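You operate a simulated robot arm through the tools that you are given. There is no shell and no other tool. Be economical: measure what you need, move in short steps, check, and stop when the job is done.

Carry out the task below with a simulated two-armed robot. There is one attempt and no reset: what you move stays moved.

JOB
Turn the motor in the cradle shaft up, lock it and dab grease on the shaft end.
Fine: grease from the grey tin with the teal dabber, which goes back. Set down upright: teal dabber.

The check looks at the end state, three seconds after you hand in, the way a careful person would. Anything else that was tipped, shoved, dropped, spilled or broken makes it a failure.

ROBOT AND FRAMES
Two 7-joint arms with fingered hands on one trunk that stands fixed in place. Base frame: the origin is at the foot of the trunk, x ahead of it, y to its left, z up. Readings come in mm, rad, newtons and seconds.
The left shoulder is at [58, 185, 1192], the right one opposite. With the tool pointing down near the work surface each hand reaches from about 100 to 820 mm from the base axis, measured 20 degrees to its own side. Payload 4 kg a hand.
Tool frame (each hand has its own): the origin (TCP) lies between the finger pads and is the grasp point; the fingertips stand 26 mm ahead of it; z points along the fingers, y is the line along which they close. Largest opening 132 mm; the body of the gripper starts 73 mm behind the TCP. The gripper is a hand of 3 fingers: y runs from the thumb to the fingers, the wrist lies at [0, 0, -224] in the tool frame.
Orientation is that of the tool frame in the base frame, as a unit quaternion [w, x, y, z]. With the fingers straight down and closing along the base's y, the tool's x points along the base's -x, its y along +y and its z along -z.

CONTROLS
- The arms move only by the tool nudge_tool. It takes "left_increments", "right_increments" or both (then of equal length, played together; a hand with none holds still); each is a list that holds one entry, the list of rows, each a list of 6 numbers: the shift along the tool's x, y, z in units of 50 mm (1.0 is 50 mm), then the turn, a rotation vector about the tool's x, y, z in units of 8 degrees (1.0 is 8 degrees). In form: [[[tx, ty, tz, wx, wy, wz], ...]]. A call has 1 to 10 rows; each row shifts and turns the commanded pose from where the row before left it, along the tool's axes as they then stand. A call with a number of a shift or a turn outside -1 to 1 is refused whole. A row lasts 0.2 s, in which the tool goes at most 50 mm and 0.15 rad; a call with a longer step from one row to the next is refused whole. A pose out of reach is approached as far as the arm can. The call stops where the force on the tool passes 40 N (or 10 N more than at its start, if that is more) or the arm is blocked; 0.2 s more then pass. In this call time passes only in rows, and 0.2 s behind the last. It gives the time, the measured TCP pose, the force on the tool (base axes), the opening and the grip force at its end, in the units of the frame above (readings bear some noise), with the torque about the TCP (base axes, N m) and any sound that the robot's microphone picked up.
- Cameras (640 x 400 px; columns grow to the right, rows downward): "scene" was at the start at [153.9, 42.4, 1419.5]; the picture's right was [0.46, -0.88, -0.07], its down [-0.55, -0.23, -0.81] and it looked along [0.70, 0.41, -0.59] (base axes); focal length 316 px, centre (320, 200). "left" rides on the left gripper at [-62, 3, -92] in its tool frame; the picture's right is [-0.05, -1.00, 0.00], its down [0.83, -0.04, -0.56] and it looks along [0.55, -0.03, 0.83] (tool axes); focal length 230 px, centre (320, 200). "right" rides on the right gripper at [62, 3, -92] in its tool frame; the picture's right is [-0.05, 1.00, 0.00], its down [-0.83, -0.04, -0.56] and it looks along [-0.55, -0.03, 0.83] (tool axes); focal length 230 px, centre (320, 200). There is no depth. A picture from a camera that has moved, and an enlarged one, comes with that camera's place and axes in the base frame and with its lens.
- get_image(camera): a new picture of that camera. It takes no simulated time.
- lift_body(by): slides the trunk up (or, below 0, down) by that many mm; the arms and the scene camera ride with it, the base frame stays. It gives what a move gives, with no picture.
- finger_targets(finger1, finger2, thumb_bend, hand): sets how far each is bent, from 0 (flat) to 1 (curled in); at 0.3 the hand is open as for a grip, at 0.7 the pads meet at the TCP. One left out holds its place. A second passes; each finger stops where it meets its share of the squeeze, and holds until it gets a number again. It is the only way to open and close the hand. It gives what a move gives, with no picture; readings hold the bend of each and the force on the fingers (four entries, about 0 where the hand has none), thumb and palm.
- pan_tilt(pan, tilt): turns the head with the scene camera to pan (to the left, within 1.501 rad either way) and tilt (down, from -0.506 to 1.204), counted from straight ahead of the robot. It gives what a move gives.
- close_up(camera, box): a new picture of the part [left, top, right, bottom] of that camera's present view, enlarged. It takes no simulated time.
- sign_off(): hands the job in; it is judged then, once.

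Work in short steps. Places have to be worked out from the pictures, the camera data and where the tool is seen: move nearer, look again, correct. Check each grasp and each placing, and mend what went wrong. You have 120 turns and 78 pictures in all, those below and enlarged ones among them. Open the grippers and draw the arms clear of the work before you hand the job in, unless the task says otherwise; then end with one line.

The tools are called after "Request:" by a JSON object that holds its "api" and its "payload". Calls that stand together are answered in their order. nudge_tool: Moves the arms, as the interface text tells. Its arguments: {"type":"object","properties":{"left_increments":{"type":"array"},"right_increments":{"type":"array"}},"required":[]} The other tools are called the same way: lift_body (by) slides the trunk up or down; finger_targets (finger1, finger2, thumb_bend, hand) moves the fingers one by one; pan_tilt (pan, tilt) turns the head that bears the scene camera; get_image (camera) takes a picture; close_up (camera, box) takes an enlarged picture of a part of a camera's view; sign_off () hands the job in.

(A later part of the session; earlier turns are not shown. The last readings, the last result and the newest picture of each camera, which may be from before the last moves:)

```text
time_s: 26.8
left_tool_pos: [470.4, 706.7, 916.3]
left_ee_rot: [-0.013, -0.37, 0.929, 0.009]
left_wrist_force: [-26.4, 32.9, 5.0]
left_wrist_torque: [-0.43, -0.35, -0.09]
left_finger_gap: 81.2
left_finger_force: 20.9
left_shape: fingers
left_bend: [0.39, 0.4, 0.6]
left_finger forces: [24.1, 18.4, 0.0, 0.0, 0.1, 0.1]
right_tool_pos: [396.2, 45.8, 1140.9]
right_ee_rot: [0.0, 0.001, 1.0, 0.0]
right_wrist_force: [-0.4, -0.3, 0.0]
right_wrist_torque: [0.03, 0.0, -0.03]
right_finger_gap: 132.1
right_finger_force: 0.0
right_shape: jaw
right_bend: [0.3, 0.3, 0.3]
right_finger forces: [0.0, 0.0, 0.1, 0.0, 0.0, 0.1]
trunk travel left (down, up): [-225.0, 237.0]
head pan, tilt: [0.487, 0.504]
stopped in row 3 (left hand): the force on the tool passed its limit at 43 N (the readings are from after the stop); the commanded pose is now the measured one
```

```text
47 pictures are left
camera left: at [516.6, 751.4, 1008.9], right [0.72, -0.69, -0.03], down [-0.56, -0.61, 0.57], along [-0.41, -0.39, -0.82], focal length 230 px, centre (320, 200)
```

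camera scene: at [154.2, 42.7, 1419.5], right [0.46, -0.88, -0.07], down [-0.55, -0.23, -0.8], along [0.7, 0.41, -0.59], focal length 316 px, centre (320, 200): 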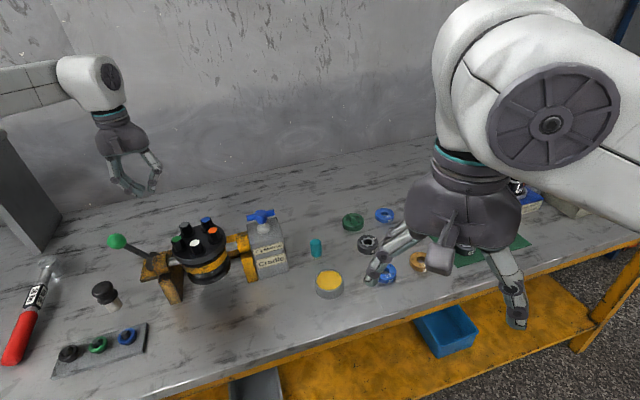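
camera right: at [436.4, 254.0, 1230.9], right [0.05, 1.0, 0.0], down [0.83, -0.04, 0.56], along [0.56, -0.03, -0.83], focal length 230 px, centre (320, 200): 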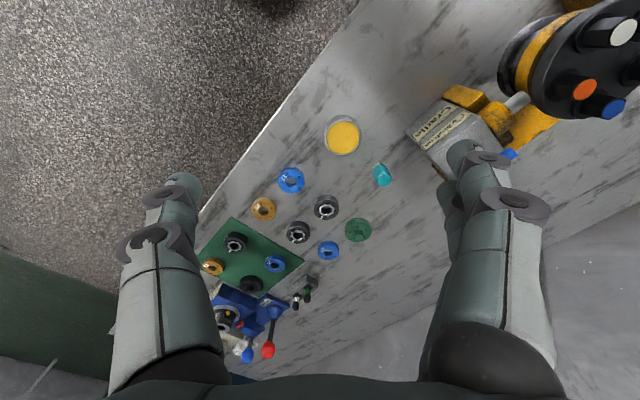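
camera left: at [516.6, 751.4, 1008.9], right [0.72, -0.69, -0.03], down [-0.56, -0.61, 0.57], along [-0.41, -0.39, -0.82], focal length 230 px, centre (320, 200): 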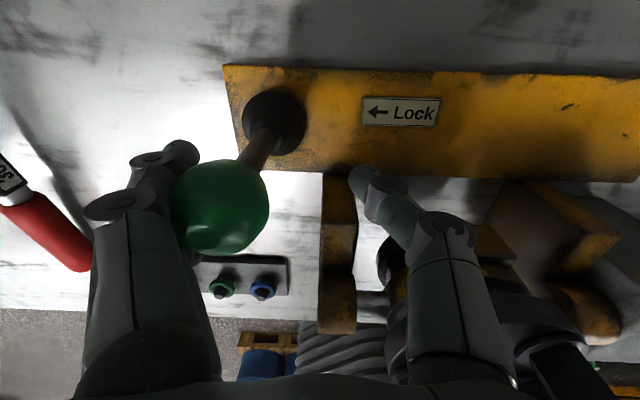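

The ball now stands upright over its pivot and has hit a stop, so that's the unlocked end of its travel. I'll release it, rise, and return to the handle's left arm to see if it turns now.

Request:
{"api": "nudge_tool", "payload": {"left_increments": [[[0, 0.2, 0, 0, 0, 0], [0, 0, -0.9, 0, 0, 0], [0, 0, -0.9, 0, 0, 0], [0, 0, -0.9, 0, 0, 0], [0.427, -0.76, 0, 0, 0, 0], [0.427, -0.76, 0, 0, 0, 0], [0.427, -0.76, 0, 0, 0, 0], [0.427, -0.76, 0, 0, 0, 0], [0.427, -0.76, 0, 0, 0, 0], [0.427, -0.76, 0, 0, 0, 0]]]}}

Request:
{"api": "finger_targets", "payload": {"hand": "left", "finger1": 0.68, "finger2": 0.68, "thumb_bend": 0.68}}

Request:
{"api": "get_image", "payload": {"camera": "scene"}}

Request:
{"api": "get_image", "payload": {"camera": "left"}}

```text
time_s: 29.0
left_tool_pos: [538.0, 453.3, 1051.7]
left_ee_rot: [-0.011, -0.369, 0.929, 0.005]
left_wrist_force: [0.7, -0.2, 0.7]
left_wrist_torque: [0.05, -0.01, 0.0]
left_finger_gap: 59.9
left_finger_force: 0.1
left_shape: fingers
left_bend: [0.45, 0.45, 0.6]
left_finger forces: [0.0, 0.0, 0.1, 0.0, 0.0, 0.0]
right_tool_pos: [400.1, 42.5, 1139.2]
right_ee_rot: [0.0, 0.0, 1.0, -0.001]
right_wrist_force: [-0.6, -0.2, -0.1]
right_wrist_torque: [-0.01, 0.01, -0.04]
right_finger_gap: 131.9
right_finger_force: 0.1
right_shape: jaw
right_bend: [0.3, 0.3, 0.3]
right_finger forces: [0.1, 0.0, 0.0, 0.0, 0.0, 0.0]
trunk travel left (down, up): [-225.0, 237.0]
head pan, tilt: [0.487, 0.504]
```

```text
time_s: 30.0
left_tool_pos: [536.4, 456.2, 1051.6]
left_ee_rot: [-0.011, -0.368, 0.93, 0.005]
left_wrist_force: [0.8, -0.2, -0.3]
left_wrist_torque: [-0.01, -0.01, -0.01]
left_finger_gap: 11.6
left_finger_force: 0.1
left_shape: fingers
left_bend: [0.68, 0.68, 0.68]
left_finger forces: [0.0, 0.1, 0.0, 0.0, 0.0, 0.1]
right_tool_pos: [399.6, 45.1, 1138.9]
right_ee_rot: [0.0, 0.003, 1.0, 0.0]
right_wrist_force: [-0.7, 0.2, -0.5]
right_wrist_torque: [0.02, -0.02, 0.0]
right_finger_gap: 131.8
right_finger_force: 0.0
right_shape: jaw
right_bend: [0.3, 0.3, 0.3]
right_finger forces: [0.0, 0.0, 0.0, 0.1, 0.1, 0.0]
trunk travel left (down, up): [-225.0, 237.0]
head pan, tilt: [0.487, 0.504]
```

```text
46 pictures are left
camera scene: at [154.1, 42.2, 1419.5], right [0.46, -0.88, -0.07], down [-0.55, -0.23, -0.8], along [0.7, 0.41, -0.59], focal length 316 px, centre (320, 200)
```

scene: 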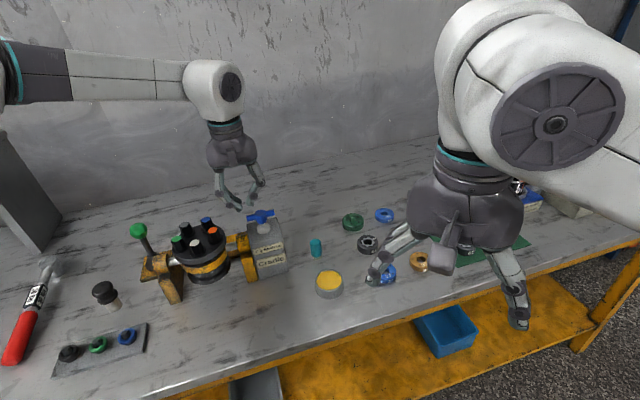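

```text
45 pictures are left
camera left: at [582.2, 500.5, 1142.8], right [0.72, -0.69, -0.02], down [-0.56, -0.6, 0.57], along [-0.4, -0.4, -0.82], focal length 230 px, centre (320, 200)
```

left: 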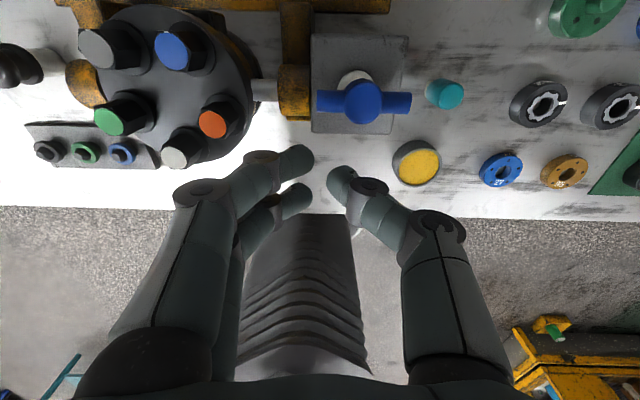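

The lever stays upright. I'll lower beside the bar's left arm and push it clockwise.

Request:
{"api": "nudge_tool", "payload": {"left_increments": [[[0.1, 0.14, 0.5, 0, 0, 0], [0, 0, 0.5, 0, 0, 0], [0, 0, 0.5, 0, 0, 0], [-0.25, 0, 0, 0, 0, 0], [-0.1, 0, 0, 0, 0, 0], [-0.1, 0, 0, 0, 0, 0], [-0.1, 0, 0, 0, 0, 0]]]}}

Request:
{"api": "get_image", "payload": {"camera": "left"}}

```text
time_s: 31.6
left_tool_pos: [542.1, 473.7, 980.6]
left_ee_rot: [-0.011, -0.369, 0.93, 0.005]
left_wrist_force: [-21.8, -9.0, 8.4]
left_wrist_torque: [-0.18, -0.15, -0.46]
left_finger_gap: 6.1
left_finger_force: 13.5
left_shape: fingers
left_bend: [0.68, 0.68, 0.7]
left_finger forces: [0.1, 0.0, 0.0, 0.1, 26.5, 0.1]
right_tool_pos: [395.7, 41.8, 1140.4]
right_ee_rot: [0.002, 0.001, 1.0, 0.0]
right_wrist_force: [0.2, -0.5, 0.8]
right_wrist_torque: [0.01, -0.03, -0.01]
right_finger_gap: 131.8
right_finger_force: 0.0
right_shape: jaw
right_bend: [0.3, 0.3, 0.3]
right_finger forces: [0.1, 0.0, 0.0, 0.0, 0.1, 0.0]
trunk travel left (down, up): [-225.0, 237.0]
head pan, tilt: [0.487, 0.504]
```

```text
44 pictures are left
camera left: at [587.3, 518.2, 1071.2], right [0.72, -0.69, -0.02], down [-0.56, -0.6, 0.57], along [-0.4, -0.4, -0.82], focal length 230 px, centre (320, 200)
```

left: 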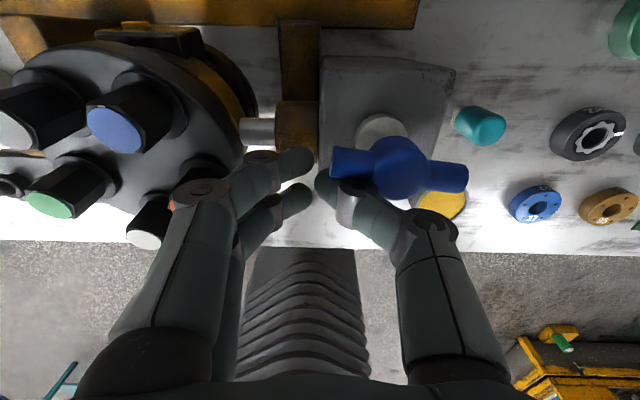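

The bar seems to have turned by about 6° this time. I'll keep pushing along an arc around the hub.

Request:
{"api": "nudge_tool", "payload": {"left_increments": [[[-0.06, 0.0, 0, 0, 0, 0.3], [-0.06, 0.02, 0, 0, 0, 0.5], [-0.06, 0.02, 0, 0, 0, 0.5], [-0.06, 0.02, 0, 0, 0, 0.5]]]}}

Request:
{"api": "get_image", "payload": {"camera": "left"}}

```text
time_s: 32.6
left_tool_pos: [554.0, 484.8, 980.0]
left_ee_rot: [-0.009, -0.249, 0.968, 0.002]
left_wrist_force: [-12.4, 3.1, 16.3]
left_wrist_torque: [-0.33, -0.19, -0.23]
left_finger_gap: 3.7
left_finger_force: 9.4
left_shape: fingers
left_bend: [0.68, 0.68, 0.72]
left_finger forces: [0.0, 0.1, 0.1, 0.1, 19.6, 0.0]
right_tool_pos: [396.2, 45.0, 1140.4]
right_ee_rot: [0.002, 0.001, 1.0, 0.0]
right_wrist_force: [-0.2, 0.4, 0.9]
right_wrist_torque: [0.01, 0.02, 0.01]
right_finger_gap: 131.8
right_finger_force: 0.0
right_shape: jaw
right_bend: [0.3, 0.3, 0.3]
right_finger forces: [0.1, 0.0, 0.1, 0.0, 0.0, 0.0]
trunk travel left (down, up): [-225.0, 237.0]
head pan, tilt: [0.487, 0.504]
```

```text
43 pictures are left
camera left: at [607.4, 518.0, 1071.2], right [0.53, -0.85, -0.01], down [-0.7, -0.44, 0.57], along [-0.49, -0.29, -0.82], focal length 230 px, centre (320, 200)
```

left: 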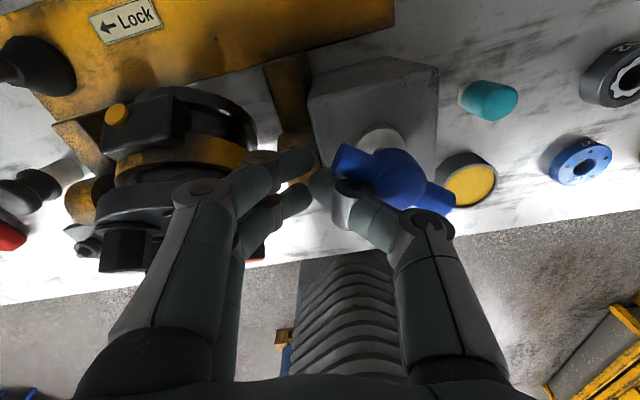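

It turns now: the bar is at about −82° (38° clockwise) and the motor has tipped with it. I'll look at the motor from the scene camera.

Request:
{"api": "close_up", "payload": {"camera": "scene", "box": [100, 170, 320, 310]}}

```text
2.86 times, centred on (210, 240) of scene
camera zoom: at [150.4, 41.7, 1420.1], right [0.46, -0.88, -0.07], down [-0.55, -0.23, -0.81], along [0.7, 0.41, -0.59], focal length 902 px, centre (634, 86)
```

zoom: 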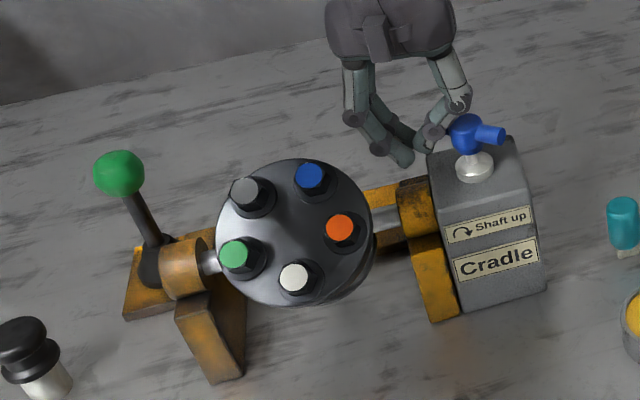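

The motor turns about 1:1 with the handle, so about 140° remain. I'll continue the arc around the hub.

Request:
{"api": "nudge_tool", "payload": {"left_increments": [[[-0.075, 0.007, 0, 0, 0, 0.7], [-0.075, 0.007, 0, 0, 0, 0.7], [-0.075, 0.007, 0, 0, 0, 0.7], [-0.075, 0.007, 0, 0, 0, 0.7], [-0.075, 0.007, 0, 0, 0, 0.7], [-0.075, 0.007, 0, 0, 0, 0.7], [-0.075, 0.007, 0, 0, 0, 0.7]]]}}

Request:
{"api": "get_image", "payload": {"camera": "left"}}

```text
time_s: 34.2
left_tool_pos: [578.5, 492.8, 979.4]
left_ee_rot: [-0.01, 0.092, 0.996, 0.0]
left_wrist_force: [-5.5, 11.1, 19.7]
left_wrist_torque: [-0.48, 0.05, -0.17]
left_finger_gap: 3.2
left_finger_force: 11.6
left_shape: fingers
left_bend: [0.68, 0.68, 0.73]
left_finger forces: [0.1, 0.1, 0.0, 0.0, 22.8, 0.0]
right_tool_pos: [397.7, 45.4, 1139.1]
right_ee_rot: [0.002, 0.002, 1.0, -0.001]
right_wrist_force: [-0.1, -0.3, -0.4]
right_wrist_torque: [0.0, -0.01, 0.01]
right_finger_gap: 131.9
right_finger_force: 0.1
right_shape: jaw
right_bend: [0.3, 0.3, 0.3]
right_finger forces: [0.0, 0.0, 0.0, 0.0, 0.1, 0.0]
trunk travel left (down, up): [-225.0, 237.0]
head pan, tilt: [0.487, 0.504]
```

```text
41 pictures are left
camera left: at [640.9, 486.3, 1069.6], right [-0.13, -0.99, 0.0], down [-0.81, 0.11, 0.57], along [-0.57, 0.07, -0.82], focal length 230 px, centre (320, 200)
```

left: 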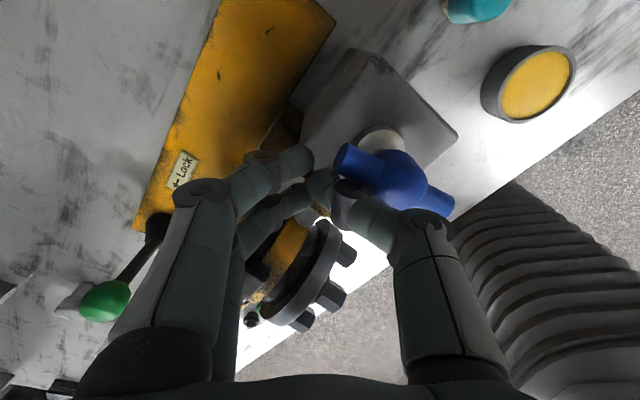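

Tracking well (bar about 77° turned). Continuing the arc.

Request:
{"api": "nudge_tool", "payload": {"left_increments": [[[-0.075, 0.007, 0, 0, 0, 0.7], [-0.075, 0.007, 0, 0, 0, 0.7], [-0.075, 0.007, 0, 0, 0, 0.7], [-0.075, 0.007, 0, 0, 0, 0.7], [-0.075, 0.007, 0, 0, 0, 0.7], [-0.075, 0.007, 0, 0, 0, 0.7], [-0.075, 0.007, 0, 0, 0, 0.7], [-0.075, 0.007, 0, 0, 0, 0.7], [-0.075, 0.007, 0, 0, 0, 0.7]]]}}

Request:
{"api": "get_image", "payload": {"camera": "left"}}

Request:
{"api": "close_up", "payload": {"camera": "scene", "box": [100, 170, 320, 310]}}

```text
time_s: 36.2
left_tool_pos: [610.0, 475.2, 977.1]
left_ee_rot: [-0.009, 0.507, 0.862, -0.006]
left_wrist_force: [7.7, 6.2, 13.4]
left_wrist_torque: [-0.19, 0.33, -0.04]
left_finger_gap: 3.3
left_finger_force: 8.2
left_shape: fingers
left_bend: [0.68, 0.68, 0.72]
left_finger forces: [0.1, 0.0, 0.0, 0.1, 16.3, 0.0]
right_tool_pos: [399.0, 44.2, 1139.0]
right_ee_rot: [0.0, 0.001, 1.0, 0.0]
right_wrist_force: [0.0, 0.4, -0.4]
right_wrist_torque: [0.06, 0.02, 0.0]
right_finger_gap: 131.7
right_finger_force: 0.1
right_shape: jaw
right_bend: [0.3, 0.3, 0.3]
right_finger forces: [0.0, 0.0, 0.0, 0.0, 0.0, 0.1]
trunk travel left (down, up): [-225.0, 237.0]
head pan, tilt: [0.487, 0.504]
```

```text
40 pictures are left
camera left: at [644.6, 425.2, 1069.0], right [-0.85, -0.53, 0.02], down [-0.43, 0.71, 0.56], along [-0.31, 0.47, -0.83], focal length 230 px, centre (320, 200)
```

left: 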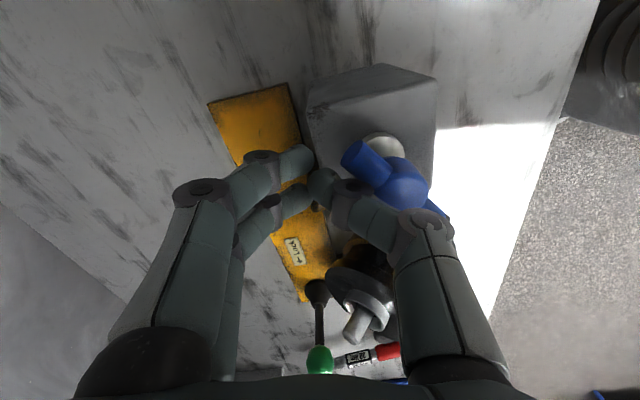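

```text
2.86 times, centred on (210, 240) of scene
camera zoom: at [153.9, 42.0, 1419.5], right [0.46, -0.88, -0.07], down [-0.55, -0.23, -0.81], along [0.7, 0.41, -0.59], focal length 902 px, centre (634, 86)
```

zoom: 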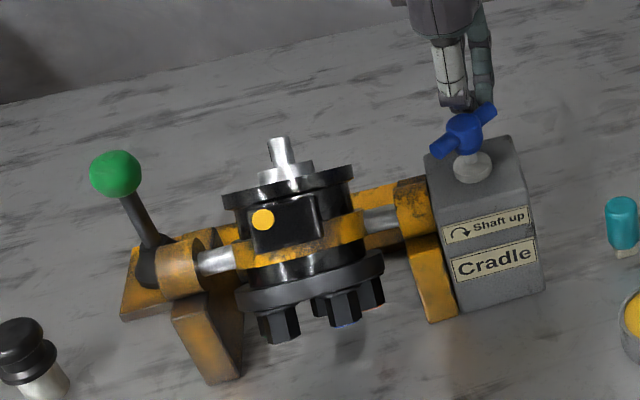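

The shaft has come round and is within about 25–30° of vertical. I'll turn another 20° or so and check.

Request:
{"api": "nudge_tool", "payload": {"left_increments": [[[-0.075, 0.007, 0, 0, 0, 0.7], [-0.075, 0.007, 0, 0, 0, 0.7], [-0.075, 0.007, 0, 0, 0, 0.7]]]}}

Request:
{"api": "close_up", "payload": {"camera": "scene", "box": [140, 190, 300, 300]}}

```text
time_s: 37.0
left_tool_pos: [615.9, 467.3, 977.7]
left_ee_rot: [-0.009, 0.627, 0.779, -0.008]
left_wrist_force: [7.9, 4.3, 15.4]
left_wrist_torque: [-0.1, 0.41, -0.06]
left_finger_gap: 3.8
left_finger_force: 8.8
left_shape: fingers
left_bend: [0.68, 0.68, 0.72]
left_finger forces: [0.0, 0.0, 0.1, 0.0, 17.3, 0.0]
right_tool_pos: [398.4, 43.7, 1138.2]
right_ee_rot: [0.0, 0.001, 1.0, 0.001]
right_wrist_force: [-0.2, -0.4, 0.2]
right_wrist_torque: [-0.02, -0.04, 0.03]
right_finger_gap: 131.7
right_finger_force: 0.1
right_shape: jaw
right_bend: [0.3, 0.3, 0.3]
right_finger forces: [0.0, 0.0, 0.0, 0.0, 0.0, 0.0]
trunk travel left (down, up): [-225.0, 237.0]
head pan, tilt: [0.487, 0.504]
```

```text
3.64 times, centred on (220, 245) of scene
camera zoom: at [153.7, 41.7, 1419.6], right [0.46, -0.88, -0.07], down [-0.55, -0.23, -0.81], along [0.7, 0.41, -0.59], focal length 1148 px, centre (684, 36)
```

zoom: 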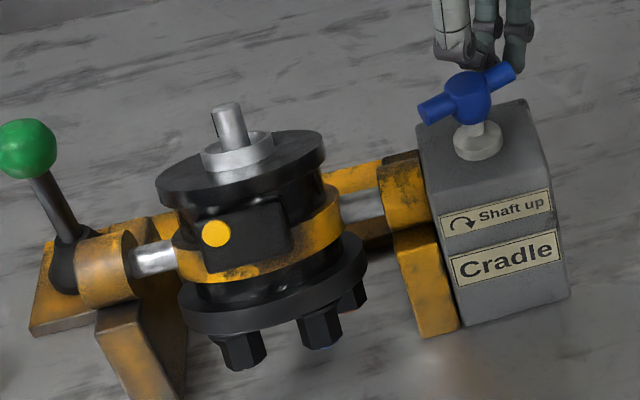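

About 10–20° seem to remain. I'll take a tighter close-up of the flange to judge the tilt.

Request:
{"api": "close_up", "payload": {"camera": "scene", "box": [172, 208, 242, 252]}}

```text
9.09 times, centred on (207, 230) of scene
camera zoom: at [153.7, 41.7, 1419.6], right [0.46, -0.88, -0.07], down [-0.55, -0.23, -0.81], along [0.7, 0.41, -0.59], focal length 2869 px, centre (1347, -73)
```

zoom: 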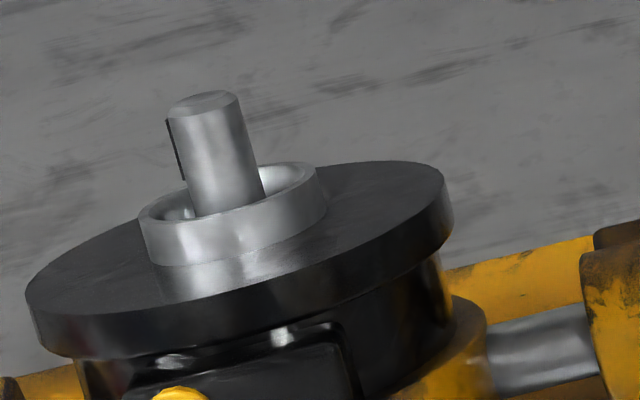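

From the flange ellipse I compute about 20° still to go. I'll push on mostly by translation, since the wrist is near its limit.

Request:
{"api": "nudge_tool", "payload": {"left_increments": [[[-0.07, -0.005, 0, 0, 0, 0.3], [-0.07, -0.005, 0, 0, 0, 0.3], [-0.07, -0.005, 0, 0, 0, 0.3]]]}}

Request:
{"api": "close_up", "payload": {"camera": "scene", "box": [172, 203, 252, 253]}}

```text
time_s: 37.8
left_tool_pos: [616.5, 456.0, 976.7]
left_ee_rot: [-0.009, 0.675, 0.738, -0.007]
left_wrist_force: [12.4, 2.3, 12.1]
left_wrist_torque: [-0.03, 0.34, 0.0]
left_finger_gap: 3.1
left_finger_force: 8.4
left_shape: fingers
left_bend: [0.68, 0.68, 0.72]
left_finger forces: [0.0, 0.0, 0.0, 0.0, 17.7, 0.0]
right_tool_pos: [398.1, 43.7, 1138.1]
right_ee_rot: [0.0, 0.002, 1.0, 0.0]
right_wrist_force: [-0.1, -0.1, -0.4]
right_wrist_torque: [0.01, 0.0, -0.01]
right_finger_gap: 131.8
right_finger_force: 0.0
right_shape: jaw
right_bend: [0.3, 0.3, 0.3]
right_finger forces: [0.0, 0.1, 0.0, 0.0, 0.1, 0.0]
trunk travel left (down, up): [-225.0, 237.0]
head pan, tilt: [0.487, 0.504]
```

```text
8.00 times, centred on (212, 228) of scene
camera zoom: at [154.5, 41.7, 1419.4], right [0.46, -0.88, -0.07], down [-0.55, -0.23, -0.8], along [0.7, 0.41, -0.59], focal length 2525 px, centre (1184, -24)
```

zoom: 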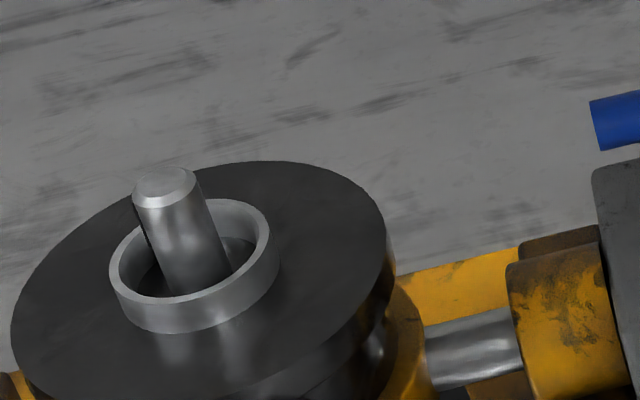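

Now about 4° from vertical by both flange ellipse and shaft lean. One tiny further push.

Request:
{"api": "nudge_tool", "payload": {"left_increments": [[[-0.045, 0, 0, 0, 0, 0.15]]]}}

Request:
{"api": "close_up", "payload": {"camera": "scene", "box": [172, 203, 252, 253]}}

```text
time_s: 38.2
left_tool_pos: [616.3, 455.0, 976.8]
left_ee_rot: [-0.009, 0.683, 0.73, -0.007]
left_wrist_force: [13.6, 3.2, 10.9]
left_wrist_torque: [-0.04, 0.32, -0.05]
left_finger_gap: 3.2
left_finger_force: 8.6
left_shape: fingers
left_bend: [0.68, 0.68, 0.72]
left_finger forces: [0.0, 0.0, 0.0, 0.0, 17.7, 0.0]
right_tool_pos: [399.4, 44.6, 1139.3]
right_ee_rot: [0.001, 0.001, 1.0, 0.0]
right_wrist_force: [0.0, 0.0, -0.2]
right_wrist_torque: [0.01, -0.01, 0.02]
right_finger_gap: 132.1
right_finger_force: 0.0
right_shape: jaw
right_bend: [0.3, 0.3, 0.3]
right_finger forces: [0.1, 0.1, 0.1, 0.0, 0.1, 0.1]
trunk travel left (down, up): [-225.0, 237.0]
head pan, tilt: [0.487, 0.504]
```

```text
8.00 times, centred on (212, 228) of scene
camera zoom: at [154.5, 42.2, 1419.5], right [0.46, -0.88, -0.07], down [-0.55, -0.23, -0.8], along [0.7, 0.41, -0.59], focal length 2525 px, centre (1184, -24)
```

zoom: 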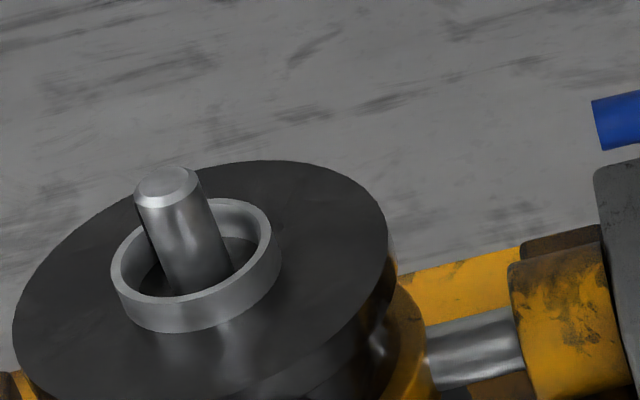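

It hardly changed. I'll press a little more; a sharp force rise would mean an end stop.

Request:
{"api": "nudge_tool", "payload": {"left_increments": [[[-0.07, 0, 0, 0, 0, 0.15], [-0.05, 0, 0, 0, 0, 0.1]]]}}

Request:
{"api": "close_up", "payload": {"camera": "scene", "box": [172, 203, 252, 253]}}

```text
time_s: 38.8
left_tool_pos: [616.6, 452.7, 975.4]
left_ee_rot: [-0.009, 0.694, 0.719, -0.007]
left_wrist_force: [12.5, 15.9, 16.3]
left_wrist_torque: [-0.03, 0.42, -0.29]
left_finger_gap: 2.9
left_finger_force: 12.2
left_shape: fingers
left_bend: [0.68, 0.68, 0.73]
left_finger forces: [0.0, 0.1, 0.0, 0.1, 25.5, 0.0]
right_tool_pos: [398.9, 46.5, 1139.4]
right_ee_rot: [0.0, 0.001, 1.0, -0.001]
right_wrist_force: [-0.3, -0.3, 1.0]
right_wrist_torque: [0.01, 0.01, 0.0]
right_finger_gap: 131.8
right_finger_force: 0.1
right_shape: jaw
right_bend: [0.3, 0.3, 0.3]
right_finger forces: [0.0, 0.1, 0.1, 0.0, 0.0, 0.0]
trunk travel left (down, up): [-225.0, 237.0]
head pan, tilt: [0.487, 0.504]
```

```text
8.00 times, centred on (212, 228) of scene
camera zoom: at [154.1, 43.9, 1419.6], right [0.46, -0.88, -0.07], down [-0.55, -0.23, -0.8], along [0.7, 0.41, -0.59], focal length 2525 px, centre (1184, -24)
```

zoom: 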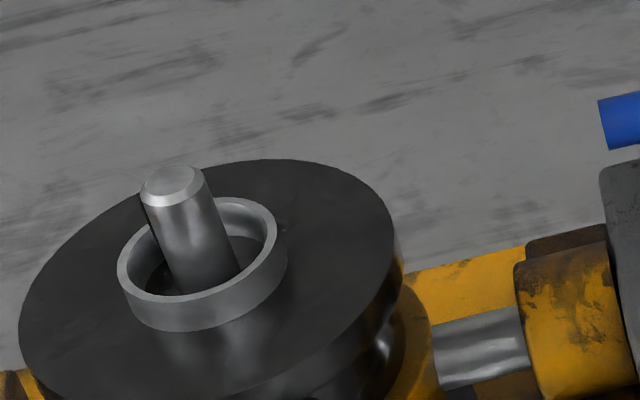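

The force rose with no further motion, so the cradle is at its shaft-up stop. I'll back off, rise, and swing the wrist back for the lever.

Request:
{"api": "nudge_tool", "payload": {"left_increments": [[[0.3, 0.2, 0, 0, 0, 0], [0, 0, -0.9, 0, 0, 0], [0, 0, -0.9, 0, 0, 0], [0, 0, 0, 0, 0, -1], [0, 0, 0, 0, 0, -1], [0, 0, 0, 0, 0, -1], [0, 0, 0, 0, 0, -1], [0, 0, 0, 0, 0, -1], [0, 0, 0, 0, 0, -1], [0, 0, 0, 0, 0, -1]]]}}

Request:
{"api": "nudge_tool", "payload": {"left_increments": [[[0, 0, 0, 0, 0, -1], [0, 0, 0, 0, 0, -1], [0, 0, 0, 0, 0, -1], [0, 0, 0, 0, 0, -1], [0, 0, 0, 0, 0, -1], [0, 0, 0, 0, 0, -1], [0, 0, 0, 0, 0, -1], [0, 0, 0, 0, 0, -1], [0, 0, 0, 0, 0, -1], [0, 0, 0, 0, 0, -0.5]]]}}

Request:
{"api": "get_image", "payload": {"camera": "left"}}

Request:
{"api": "close_up", "payload": {"camera": "scene", "box": [100, 190, 320, 310]}}

```text
time_s: 41.0
left_tool_pos: [623.2, 458.2, 1065.6]
left_ee_rot: [-0.012, 0.275, 0.961, -0.003]
left_wrist_force: [0.0, 0.6, -0.5]
left_wrist_torque: [0.01, 0.03, 0.0]
left_finger_gap: 11.1
left_finger_force: 0.1
left_shape: fingers
left_bend: [0.68, 0.68, 0.68]
left_finger forces: [0.1, 0.0, 0.0, 0.0, 0.1, 0.0]
left hand out of reach, approached as far as the arm can: row 1, 3
right_tool_pos: [399.6, 44.2, 1138.3]
right_ee_rot: [0.0, 0.002, 1.0, 0.0]
right_wrist_force: [-1.0, -0.3, -0.2]
right_wrist_torque: [0.0, -0.01, 0.06]
right_finger_gap: 131.8
right_finger_force: 0.2
right_shape: jaw
right_bend: [0.3, 0.3, 0.3]
right_finger forces: [0.1, 0.0, 0.0, 0.0, 0.0, 0.0]
trunk travel left (down, up): [-225.0, 237.0]
head pan, tilt: [0.487, 0.504]
```

```text
time_s: 43.2
left_tool_pos: [624.6, 458.9, 1064.4]
left_ee_rot: [-0.011, -0.375, 0.927, 0.005]
left_wrist_force: [0.7, -0.4, -0.2]
left_wrist_torque: [0.02, -0.01, 0.0]
left_finger_gap: 11.0
left_finger_force: 0.1
left_shape: fingers
left_bend: [0.68, 0.68, 0.68]
left_finger forces: [0.1, 0.0, 0.0, 0.1, 0.1, 0.0]
right_tool_pos: [399.9, 45.2, 1139.2]
right_ee_rot: [0.0, 0.002, 1.0, 0.001]
right_wrist_force: [-0.6, 0.6, -0.4]
right_wrist_torque: [0.05, 0.0, -0.04]
right_finger_gap: 131.9
right_finger_force: 0.1
right_shape: jaw
right_bend: [0.3, 0.3, 0.3]
right_finger forces: [0.1, 0.0, 0.1, 0.0, 0.0, 0.0]
trunk travel left (down, up): [-225.0, 237.0]
head pan, tilt: [0.487, 0.504]
```

```text
33 pictures are left
camera left: at [668.0, 504.5, 1156.2], right [0.73, -0.68, -0.02], down [-0.55, -0.61, 0.57], along [-0.4, -0.41, -0.82], focal length 230 px, centre (320, 200)
```

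left: 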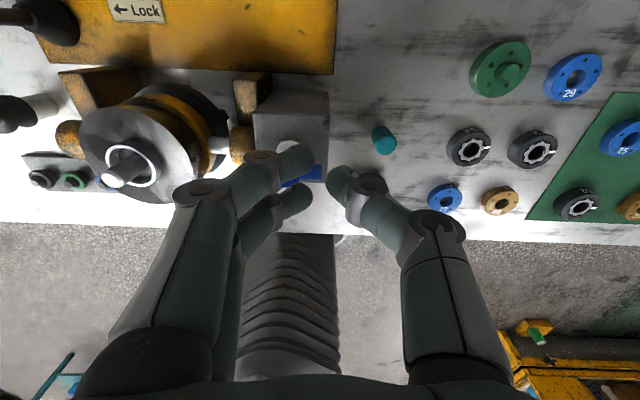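

```text
2.91 times, centred on (210, 250) of scene
camera zoom: at [153.9, 42.3, 1419.5], right [0.46, -0.88, -0.07], down [-0.55, -0.23, -0.81], along [0.7, 0.41, -0.59], focal length 918 px, centre (640, 54)
```

zoom: 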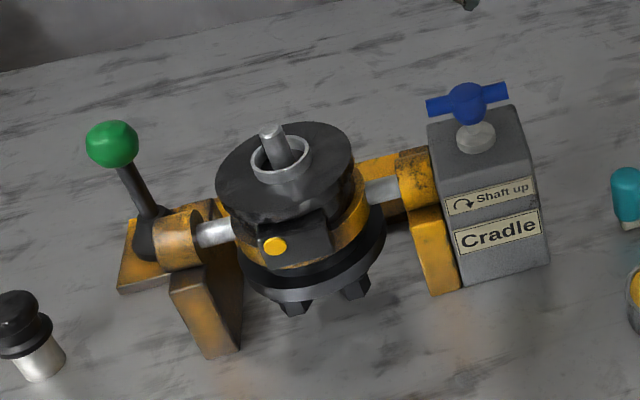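

The shaft stands up, its tip near (475,553,990). Now I'll carry the left hand above the lever ball to lock it.

Request:
{"api": "finger_targets", "payload": {"hand": "left", "finger1": 0.42, "finger2": 0.42, "thumb_bend": 0.45}}

Request:
{"api": "nudge_tool", "payload": {"left_increments": [[[-0.159, 0.824, 0, 0, 0, 0], [-0.159, 0.824, 0, 0, 0, 0], [-0.159, 0.824, 0, 0, 0, 0], [-0.159, 0.824, 0, 0, 0, 0], [-0.159, 0.824, 0, 0, 0, 0], [-0.159, 0.824, 0, 0, 0, 0], [-0.159, 0.824, 0, 0, 0, 0], [-0.159, 0.824, 0, 0, 0, 0], [0, 0, 0.6, 0, 0, 0]]]}}

Request:
{"api": "get_image", "payload": {"camera": "left"}}

```text
time_s: 44.2
left_tool_pos: [622.9, 458.9, 1063.3]
left_ee_rot: [-0.012, -0.375, 0.927, 0.005]
left_wrist_force: [-0.2, -0.4, -1.7]
left_wrist_torque: [0.01, -0.01, 0.03]
left_finger_gap: 89.0
left_finger_force: 0.1
left_shape: fingers
left_bend: [0.42, 0.42, 0.45]
left_finger forces: [0.0, 0.1, 0.0, 0.0, 0.0, 0.0]
right_tool_pos: [399.1, 44.8, 1138.2]
right_ee_rot: [0.0, 0.002, 1.0, 0.0]
right_wrist_force: [0.1, 0.4, 0.6]
right_wrist_torque: [0.02, 0.01, 0.0]
right_finger_gap: 131.9
right_finger_force: 0.0
right_shape: jaw
right_bend: [0.3, 0.3, 0.3]
right_finger forces: [0.0, 0.0, 0.1, 0.0, 0.0, 0.0]
trunk travel left (down, up): [-225.0, 237.0]
head pan, tilt: [0.487, 0.504]
```

```text
time_s: 46.2
left_tool_pos: [438.8, 739.8, 1039.8]
left_ee_rot: [-0.012, -0.374, 0.927, 0.005]
left_wrist_force: [0.5, -0.2, -0.5]
left_wrist_torque: [0.0, 0.03, 0.02]
left_finger_gap: 89.3
left_finger_force: 0.1
left_shape: fingers
left_bend: [0.42, 0.42, 0.45]
left_finger forces: [0.1, 0.0, 0.1, 0.1, 0.0, 0.0]
right_tool_pos: [399.9, 44.9, 1138.0]
right_ee_rot: [0.0, 0.002, 1.0, 0.0]
right_wrist_force: [-0.3, 0.3, 0.7]
right_wrist_torque: [-0.01, 0.02, -0.01]
right_finger_gap: 131.9
right_finger_force: 0.0
right_shape: jaw
right_bend: [0.3, 0.3, 0.3]
right_finger forces: [0.0, 0.0, 0.0, 0.0, 0.1, 0.0]
trunk travel left (down, up): [-225.0, 237.0]
head pan, tilt: [0.487, 0.504]
```

```text
31 pictures are left
camera left: at [483.8, 786.9, 1130.6], right [0.73, -0.68, -0.02], down [-0.55, -0.61, 0.57], along [-0.4, -0.41, -0.82], focal length 230 px, centre (320, 200)
```

left: 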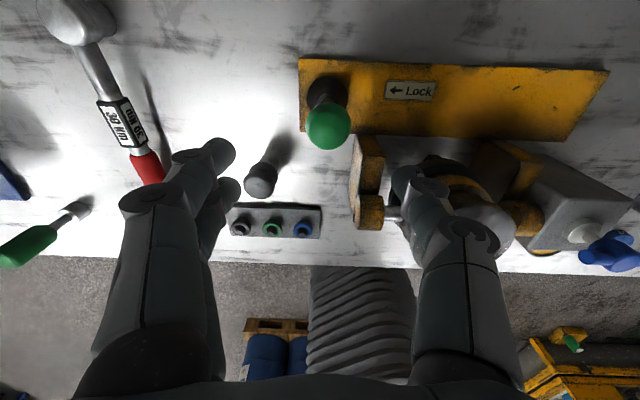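

The ball is centred. I'll descend and push it outward with the thumb, in the arrow's direction, until it meets resistance.

Request:
{"api": "nudge_tool", "payload": {"left_increments": [[[0, 0, 0.8, 0, 0, 0], [0, 0, 0.8, 0, 0, 0], [0, 0, 0.74, 0, 0, 0], [0, 0.4, 0, 0, 0, 0], [0, 0.2, 0, 0, 0, 0], [0, 0.2, 0, 0, 0, 0], [0, 0.2, 0, 0, 0, 0], [0, 0.2, 0, 0, 0, 0]]]}}

Request:
{"api": "nudge_tool", "payload": {"left_increments": [[[0, 0.12, 0.04, 0, 0, 0], [0, 0.12, 0.04, 0, 0, 0], [0, 0.12, 0.04, 0, 0, 0]]]}}

Request:
{"api": "get_image", "payload": {"camera": "left"}}

```text
time_s: 48.0
left_tool_pos: [395.9, 784.3, 924.4]
left_ee_rot: [-0.011, -0.374, 0.927, 0.005]
left_wrist_force: [0.6, -1.5, -0.9]
left_wrist_torque: [0.02, 0.0, 0.0]
left_finger_gap: 90.8
left_finger_force: 0.6
left_shape: fingers
left_bend: [0.42, 0.42, 0.45]
left_finger forces: [0.0, 0.1, 0.0, 0.0, 0.9, 0.1]
right_tool_pos: [398.0, 45.0, 1139.5]
right_ee_rot: [0.0, 0.002, 1.0, 0.0]
right_wrist_force: [0.0, 0.3, 0.0]
right_wrist_torque: [-0.01, -0.02, 0.02]
right_finger_gap: 131.9
right_finger_force: 0.0
right_shape: jaw
right_bend: [0.3, 0.3, 0.3]
right_finger forces: [0.0, 0.0, 0.0, 0.0, 0.0, 0.0]
trunk travel left (down, up): [-225.0, 237.0]
head pan, tilt: [0.487, 0.504]
```

```text
time_s: 48.8
left_tool_pos: [384.3, 796.4, 920.7]
left_ee_rot: [-0.011, -0.375, 0.927, 0.004]
left_wrist_force: [3.7, -4.2, 2.8]
left_wrist_torque: [-0.16, -0.13, 0.01]
left_finger_gap: 94.1
left_finger_force: 2.4
left_shape: fingers
left_bend: [0.42, 0.42, 0.44]
left_finger forces: [0.0, 0.0, 0.0, 0.1, 5.0, 0.1]
right_tool_pos: [399.2, 43.6, 1138.9]
right_ee_rot: [0.0, 0.002, 1.0, 0.0]
right_wrist_force: [0.9, 0.6, 1.2]
right_wrist_torque: [0.02, 0.01, 0.0]
right_finger_gap: 131.9
right_finger_force: 0.1
right_shape: jaw
right_bend: [0.3, 0.3, 0.3]
right_finger forces: [0.1, 0.1, 0.1, 0.0, 0.0, 0.0]
trunk travel left (down, up): [-225.0, 237.0]
head pan, tilt: [0.487, 0.504]
```

```text
30 pictures are left
camera left: at [428.5, 842.1, 1011.5], right [0.73, -0.68, -0.02], down [-0.56, -0.61, 0.57], along [-0.4, -0.41, -0.82], focal length 230 px, centre (320, 200)
```

left: 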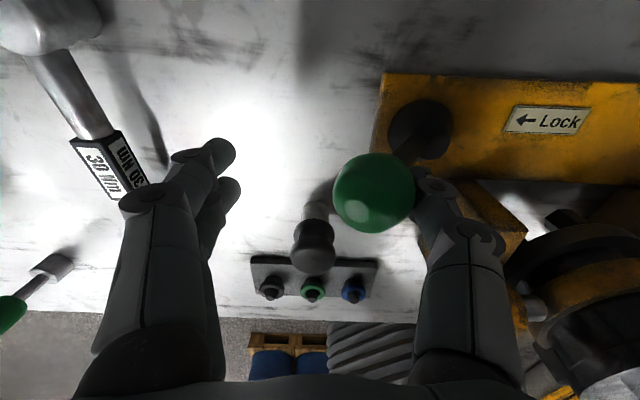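

The ball is back at its original locked place (405,782). A little more push to confirm the stop.

Request:
{"api": "nudge_tool", "payload": {"left_increments": [[[0, 0.1, 0, 0, 0, 0], [0, 0.1, 0, 0, 0, 0], [0, 0.08, 0, 0, 0, 0]]]}}

Request:
{"api": "get_image", "payload": {"camera": "left"}}

```text
time_s: 49.6
left_tool_pos: [376.0, 804.8, 918.4]
left_ee_rot: [-0.011, -0.375, 0.927, 0.004]
left_wrist_force: [14.7, -14.8, -1.2]
left_wrist_torque: [0.05, 0.05, 0.04]
left_finger_gap: 106.7
left_finger_force: 9.6
left_shape: fingers
left_bend: [0.42, 0.42, 0.4]
left_finger forces: [0.0, 0.0, 0.0, 0.0, 20.1, 0.0]
right_tool_pos: [401.2, 42.6, 1137.5]
right_ee_rot: [-0.001, 0.002, 1.0, 0.0]
right_wrist_force: [-0.3, 0.4, -0.4]
right_wrist_torque: [-0.03, 0.01, 0.06]
right_finger_gap: 132.0
right_finger_force: 0.1
right_shape: jaw
right_bend: [0.3, 0.3, 0.3]
right_finger forces: [0.0, 0.1, 0.1, 0.0, 0.0, 0.1]
trunk travel left (down, up): [-225.0, 237.0]
head pan, tilt: [0.487, 0.504]
```

```text
29 pictures are left
camera left: at [420.4, 850.2, 1010.0], right [0.73, -0.68, -0.02], down [-0.55, -0.61, 0.57], along [-0.4, -0.41, -0.82], focal length 230 px, centre (320, 200)
```

left: 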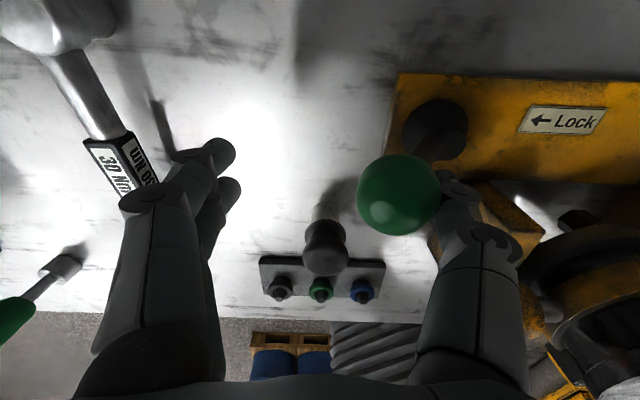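

The lever is hard on its stop: locked. I'll back off, rise and travel over toward the teal dabber.

Request:
{"api": "nudge_tool", "payload": {"left_increments": [[[0, -0.5, 0, 0, 0, 0], [0, 0, -0.95, 0, 0, 0], [0, 0, -0.95, 0, 0, 0], [0, 0, -0.95, 0, 0, 0]]]}}

Request:
{"api": "nudge_tool", "payload": {"left_increments": [[[0.2, -0.886, 0, 0, 0, 0], [0.2, -0.886, 0, 0, 0, 0], [0.2, -0.886, 0, 0, 0, 0], [0.2, -0.886, 0, 0, 0, 0], [0.2, -0.886, 0, 0, 0, 0], [0.2, -0.886, 0, 0, 0, 0], [0.2, -0.886, 0, 0, 0, 0], [0.2, -0.886, 0, 0, 0, 0], [0.2, -0.886, 0, 0, 0, 0], [0.1, -0.886, 0, 0, 0, 0]]]}}

Request:
{"api": "get_image", "payload": {"camera": "left"}}

Request:
{"api": "get_image", "payload": {"camera": "scene"}}

```text
time_s: 50.6
left_tool_pos: [391.6, 788.9, 1060.0]
left_ee_rot: [-0.011, -0.374, 0.927, 0.005]
left_wrist_force: [0.1, 0.0, -0.1]
left_wrist_torque: [0.02, 0.0, 0.01]
left_finger_gap: 89.9
left_finger_force: 0.0
left_shape: fingers
left_bend: [0.42, 0.42, 0.45]
left_finger forces: [0.1, 0.1, 0.1, 0.0, 0.0, 0.0]
right_tool_pos: [398.3, 43.9, 1139.5]
right_ee_rot: [-0.001, 0.001, 1.0, 0.0]
right_wrist_force: [-0.2, 0.5, -0.7]
right_wrist_torque: [0.0, 0.01, 0.01]
right_finger_gap: 131.9
right_finger_force: 0.0
right_shape: jaw
right_bend: [0.3, 0.3, 0.3]
right_finger forces: [0.0, 0.0, 0.1, 0.1, 0.0, 0.0]
trunk travel left (down, up): [-225.0, 237.0]
head pan, tilt: [0.487, 0.504]
```

```text
time_s: 52.8
left_tool_pos: [634.4, 402.1, 1054.5]
left_ee_rot: [-0.011, -0.375, 0.927, 0.006]
left_wrist_force: [-0.5, 0.0, 1.1]
left_wrist_torque: [0.02, -0.03, 0.01]
left_finger_gap: 89.6
left_finger_force: 0.1
left_shape: fingers
left_bend: [0.42, 0.42, 0.45]
left_finger forces: [0.1, 0.0, 0.0, 0.0, 0.0, 0.1]
right_tool_pos: [400.5, 42.6, 1138.6]
right_ee_rot: [-0.001, 0.0, 1.0, 0.0]
right_wrist_force: [0.6, 0.0, -0.1]
right_wrist_torque: [-0.02, 0.02, 0.05]
right_finger_gap: 131.5
right_finger_force: 0.1
right_shape: jaw
right_bend: [0.3, 0.3, 0.3]
right_finger forces: [0.1, 0.0, 0.0, 0.0, 0.0, 0.0]
trunk travel left (down, up): [-225.0, 237.0]
head pan, tilt: [0.487, 0.504]
```

```text
28 pictures are left
camera left: at [678.7, 448.6, 1145.8], right [0.73, -0.68, -0.02], down [-0.55, -0.61, 0.57], along [-0.4, -0.4, -0.82], focal length 230 px, centre (320, 200)
```

left: 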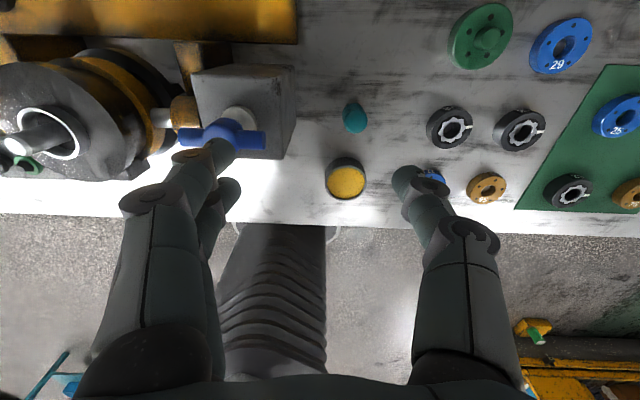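

```text
27 pictures are left
camera scene: at [155.6, 40.8, 1419.3], right [0.46, -0.88, -0.07], down [-0.55, -0.23, -0.8], along [0.69, 0.41, -0.59], focal length 316 px, centre (320, 200)
```

scene: 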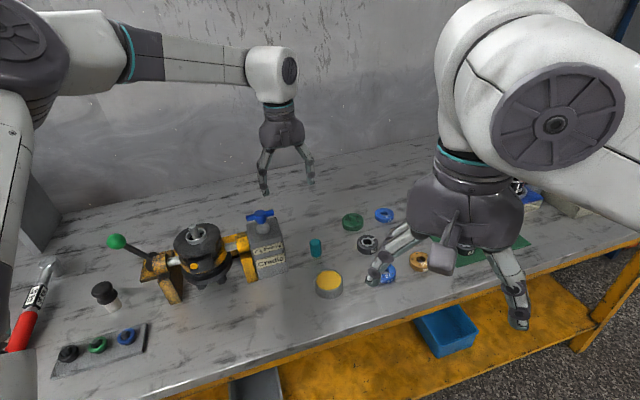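

The dabber's top is at about (652,370). I'll centre over it, straighten the small tilt, and come lower for a closer look.

Request:
{"api": "nudge_tool", "payload": {"left_increments": [[[0.19, -0.71, 0, 0.14, -0.115, 0], [0, 0, 0.8, 0, 0, 0], [0, 0, 0.8, 0, 0, 0], [0, 0, 0.7, 0, 0, 0]]]}}

Request:
{"api": "get_image", "payload": {"camera": "left"}}

```text
time_s: 53.8
left_tool_pos: [651.7, 369.7, 937.6]
left_ee_rot: [0.0, -0.374, 0.927, -0.002]
left_wrist_force: [0.4, 0.0, -0.3]
left_wrist_torque: [0.02, 0.03, -0.02]
left_finger_gap: 89.5
left_finger_force: 0.1
left_shape: fingers
left_bend: [0.42, 0.42, 0.45]
left_finger forces: [0.0, 0.1, 0.0, 0.1, 0.0, 0.1]
right_tool_pos: [400.9, 45.3, 1138.3]
right_ee_rot: [-0.001, 0.002, 1.0, 0.0]
right_wrist_force: [0.6, 0.8, -1.5]
right_wrist_torque: [0.0, 0.01, 0.0]
right_finger_gap: 132.1
right_finger_force: 0.1
right_shape: jaw
right_bend: [0.3, 0.3, 0.3]
right_finger forces: [0.0, 0.0, 0.1, 0.1, 0.0, 0.0]
trunk travel left (down, up): [-225.0, 237.0]
head pan, tilt: [0.487, 0.504]
```

```text
26 pictures are left
camera left: at [692.8, 417.1, 1030.1], right [0.73, -0.68, 0.0], down [-0.57, -0.61, 0.56], along [-0.38, -0.41, -0.83], focal length 230 px, centre (320, 200)
```

left: 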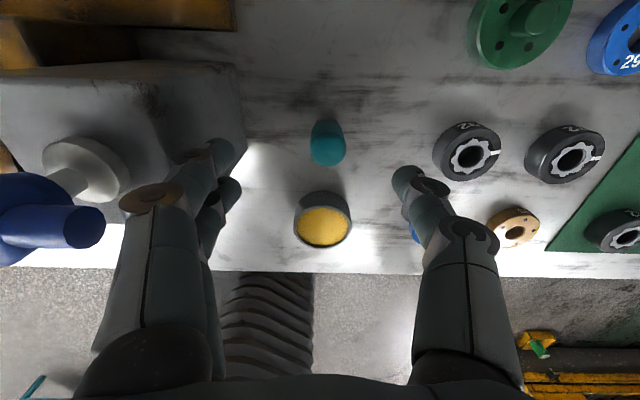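

The left fingers would pass close to the gearbox at this yaw. I'll turn the hand about 64° clockwise above the dabber, centring on (650,363), then look again.

Request:
{"api": "nudge_tool", "payload": {"left_increments": [[[0.12, -0.07, 0, 0, 0, 1], [0, 0, 0, 0, 0, 1], [0, 0, 0, 0, 0, 1], [0, 0, 0, 0, 0, 1], [0, 0, 0, 0, 0, 1], [0, 0, 0, 0, 0, 1], [0, 0, 0, 0, 0, 1], [0, 0, 0, 0, 0, 1], [0, 0, 0.6, 0, 0, 0]]]}}

Request:
{"api": "get_image", "payload": {"camera": "left"}}

```text
time_s: 55.8
left_tool_pos: [649.4, 364.5, 909.6]
left_ee_rot: [0.001, 0.174, 0.985, -0.001]
left_wrist_force: [-0.4, 0.2, -0.2]
left_wrist_torque: [0.01, 0.03, 0.01]
left_finger_gap: 89.7
left_finger_force: 0.1
left_shape: fingers
left_bend: [0.42, 0.42, 0.45]
left_finger forces: [0.0, 0.1, 0.1, 0.1, 0.1, 0.0]
right_tool_pos: [399.8, 45.4, 1138.2]
right_ee_rot: [-0.001, 0.002, 1.0, -0.001]
right_wrist_force: [0.2, -0.6, 0.5]
right_wrist_torque: [-0.01, 0.0, 0.0]
right_finger_gap: 132.2
right_finger_force: 0.1
right_shape: jaw
right_bend: [0.3, 0.3, 0.3]
right_finger forces: [0.1, 0.0, 0.0, 0.0, 0.1, 0.0]
trunk travel left (down, up): [-225.0, 237.0]
head pan, tilt: [0.487, 0.504]
```

```text
25 pictures are left
camera left: at [708.3, 348.4, 1000.9], right [-0.29, -0.96, 0.0], down [-0.8, 0.25, 0.55], along [-0.53, 0.16, -0.83], focal length 230 px, centre (320, 200)
```

left: 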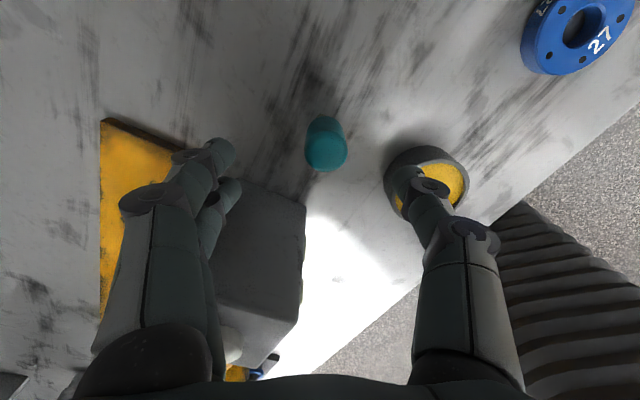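

The dabber's top is now well fixed at (650,362,855). I'll descend to TCP z≈840 around it.

Request:
{"api": "nudge_tool", "payload": {"left_increments": [[[-0.026, -0.04, 0.4, 0, 0, 0], [0, 0, 0.4, 0, 0, 0], [0, 0, 0.3, 0, 0, 0], [0, 0, 0.28, 0, 0, 0]]]}}

Request:
{"api": "get_image", "payload": {"camera": "left"}}

```text
time_s: 56.8
left_tool_pos: [650.8, 363.1, 839.5]
left_ee_rot: [0.0, 0.175, 0.985, -0.001]
left_wrist_force: [0.1, -0.9, -0.9]
left_wrist_torque: [-0.01, -0.03, -0.03]
left_finger_gap: 89.8
left_finger_force: 0.1
left_shape: fingers
left_bend: [0.42, 0.42, 0.45]
left_finger forces: [0.1, 0.1, 0.0, 0.0, 0.0, 0.0]
right_tool_pos: [399.2, 45.1, 1139.6]
right_ee_rot: [0.001, 0.001, 1.0, 0.0]
right_wrist_force: [-0.4, -0.5, -0.4]
right_wrist_torque: [0.01, 0.01, -0.02]
right_finger_gap: 131.8
right_finger_force: 0.0
right_shape: jaw
right_bend: [0.3, 0.3, 0.3]
right_finger forces: [0.0, 0.0, 0.0, 0.1, 0.0, 0.0]
trunk travel left (down, up): [-225.0, 237.0]
head pan, tilt: [0.487, 0.504]
```

```text
24 pictures are left
camera left: at [709.1, 346.3, 932.8], right [-0.29, -0.96, 0.0], down [-0.8, 0.24, 0.55], along [-0.53, 0.16, -0.83], focal length 230 px, centre (320, 200)
```

left: 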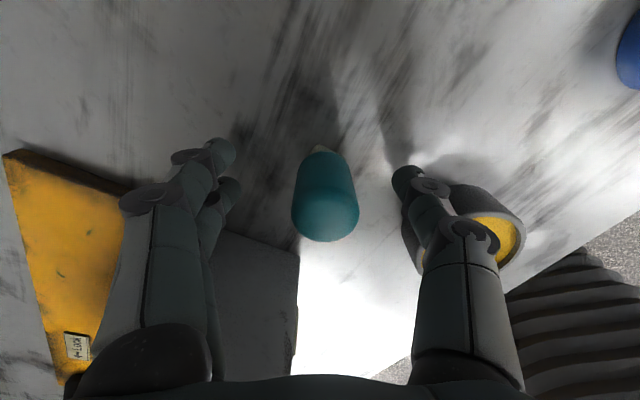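

Well centred. Closing the fingers on the dabber.

Request:
{"api": "finger_targets", "payload": {"hand": "left", "finger1": 0.68, "finger2": 0.68, "thumb_bend": 0.68}}

Request:
{"api": "nudge_tool", "payload": {"left_increments": [[[0, 0, -0.3, 0, 0, 0], [0, 0, -0.6, 0, 0, 0]]]}}

Request:
{"api": "get_image", "payload": {"camera": "left"}}

Request:
{"api": "close_up", "payload": {"camera": "scene", "box": [270, 180, 370, 310]}}

```text
time_s: 57.8
left_tool_pos: [649.6, 363.1, 842.0]
left_ee_rot: [0.001, 0.174, 0.985, -0.001]
left_wrist_force: [-0.1, 0.8, 0.2]
left_wrist_torque: [-0.02, 0.05, 0.01]
left_finger_gap: 26.3
left_finger_force: 7.0
left_shape: fingers
left_bend: [0.63, 0.64, 0.65]
left_finger forces: [3.8, 3.2, 0.0, 0.1, 7.1, 0.1]
right_tool_pos: [398.8, 44.6, 1138.3]
right_ee_rot: [0.0, 0.002, 1.0, 0.001]
right_wrist_force: [-0.5, 0.1, -0.9]
right_wrist_torque: [-0.01, 0.0, -0.02]
right_finger_gap: 132.0
right_finger_force: 0.0
right_shape: jaw
right_bend: [0.3, 0.3, 0.3]
right_finger forces: [0.0, 0.0, 0.1, 0.0, 0.0, 0.0]
trunk travel left (down, up): [-225.0, 237.0]
head pan, tilt: [0.487, 0.504]
```

```text
time_s: 58.4
left_tool_pos: [649.3, 362.7, 885.3]
left_ee_rot: [0.0, 0.173, 0.985, -0.001]
left_wrist_force: [-0.2, -0.2, 0.9]
left_wrist_torque: [0.01, -0.01, -0.01]
left_finger_gap: 26.4
left_finger_force: 7.2
left_shape: fingers
left_bend: [0.63, 0.64, 0.65]
left_finger forces: [4.0, 3.2, 0.0, 0.0, 7.0, 0.0]
right_tool_pos: [398.2, 44.4, 1140.1]
right_ee_rot: [0.001, 0.002, 1.0, 0.0]
right_wrist_force: [-0.5, 0.3, -0.2]
right_wrist_torque: [-0.03, -0.04, 0.02]
right_finger_gap: 132.1
right_finger_force: 0.0
right_shape: jaw
right_bend: [0.3, 0.3, 0.3]
right_finger forces: [0.1, 0.1, 0.0, 0.0, 0.0, 0.1]
trunk travel left (down, up): [-225.0, 237.0]
head pan, tilt: [0.487, 0.504]
```

```text
23 pictures are left
camera left: at [708.4, 345.9, 977.5], right [-0.29, -0.96, 0.0], down [-0.8, 0.24, 0.55], along [-0.53, 0.16, -0.83], focal length 230 px, centre (320, 200)
```

left: 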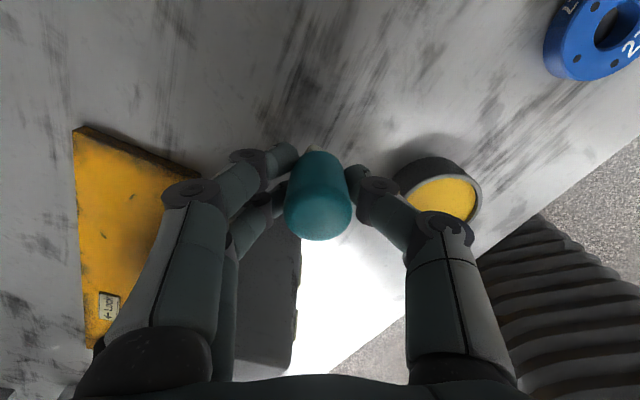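

```text
3.08 times, centred on (320, 245) of scene
camera zoom: at [153.0, 42.0, 1419.7], right [0.46, -0.88, -0.07], down [-0.55, -0.23, -0.81], along [0.7, 0.41, -0.59], focal length 971 px, centre (320, 62)
```

zoom: 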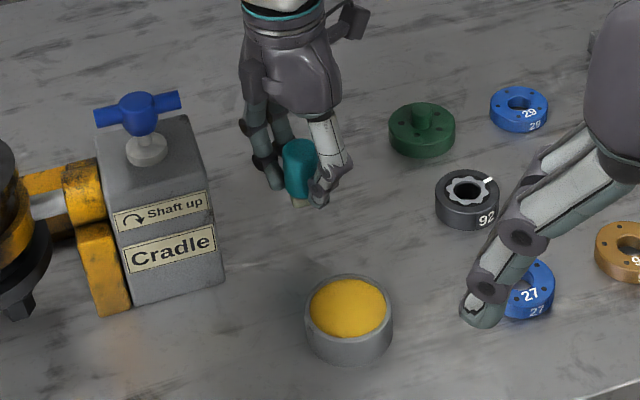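

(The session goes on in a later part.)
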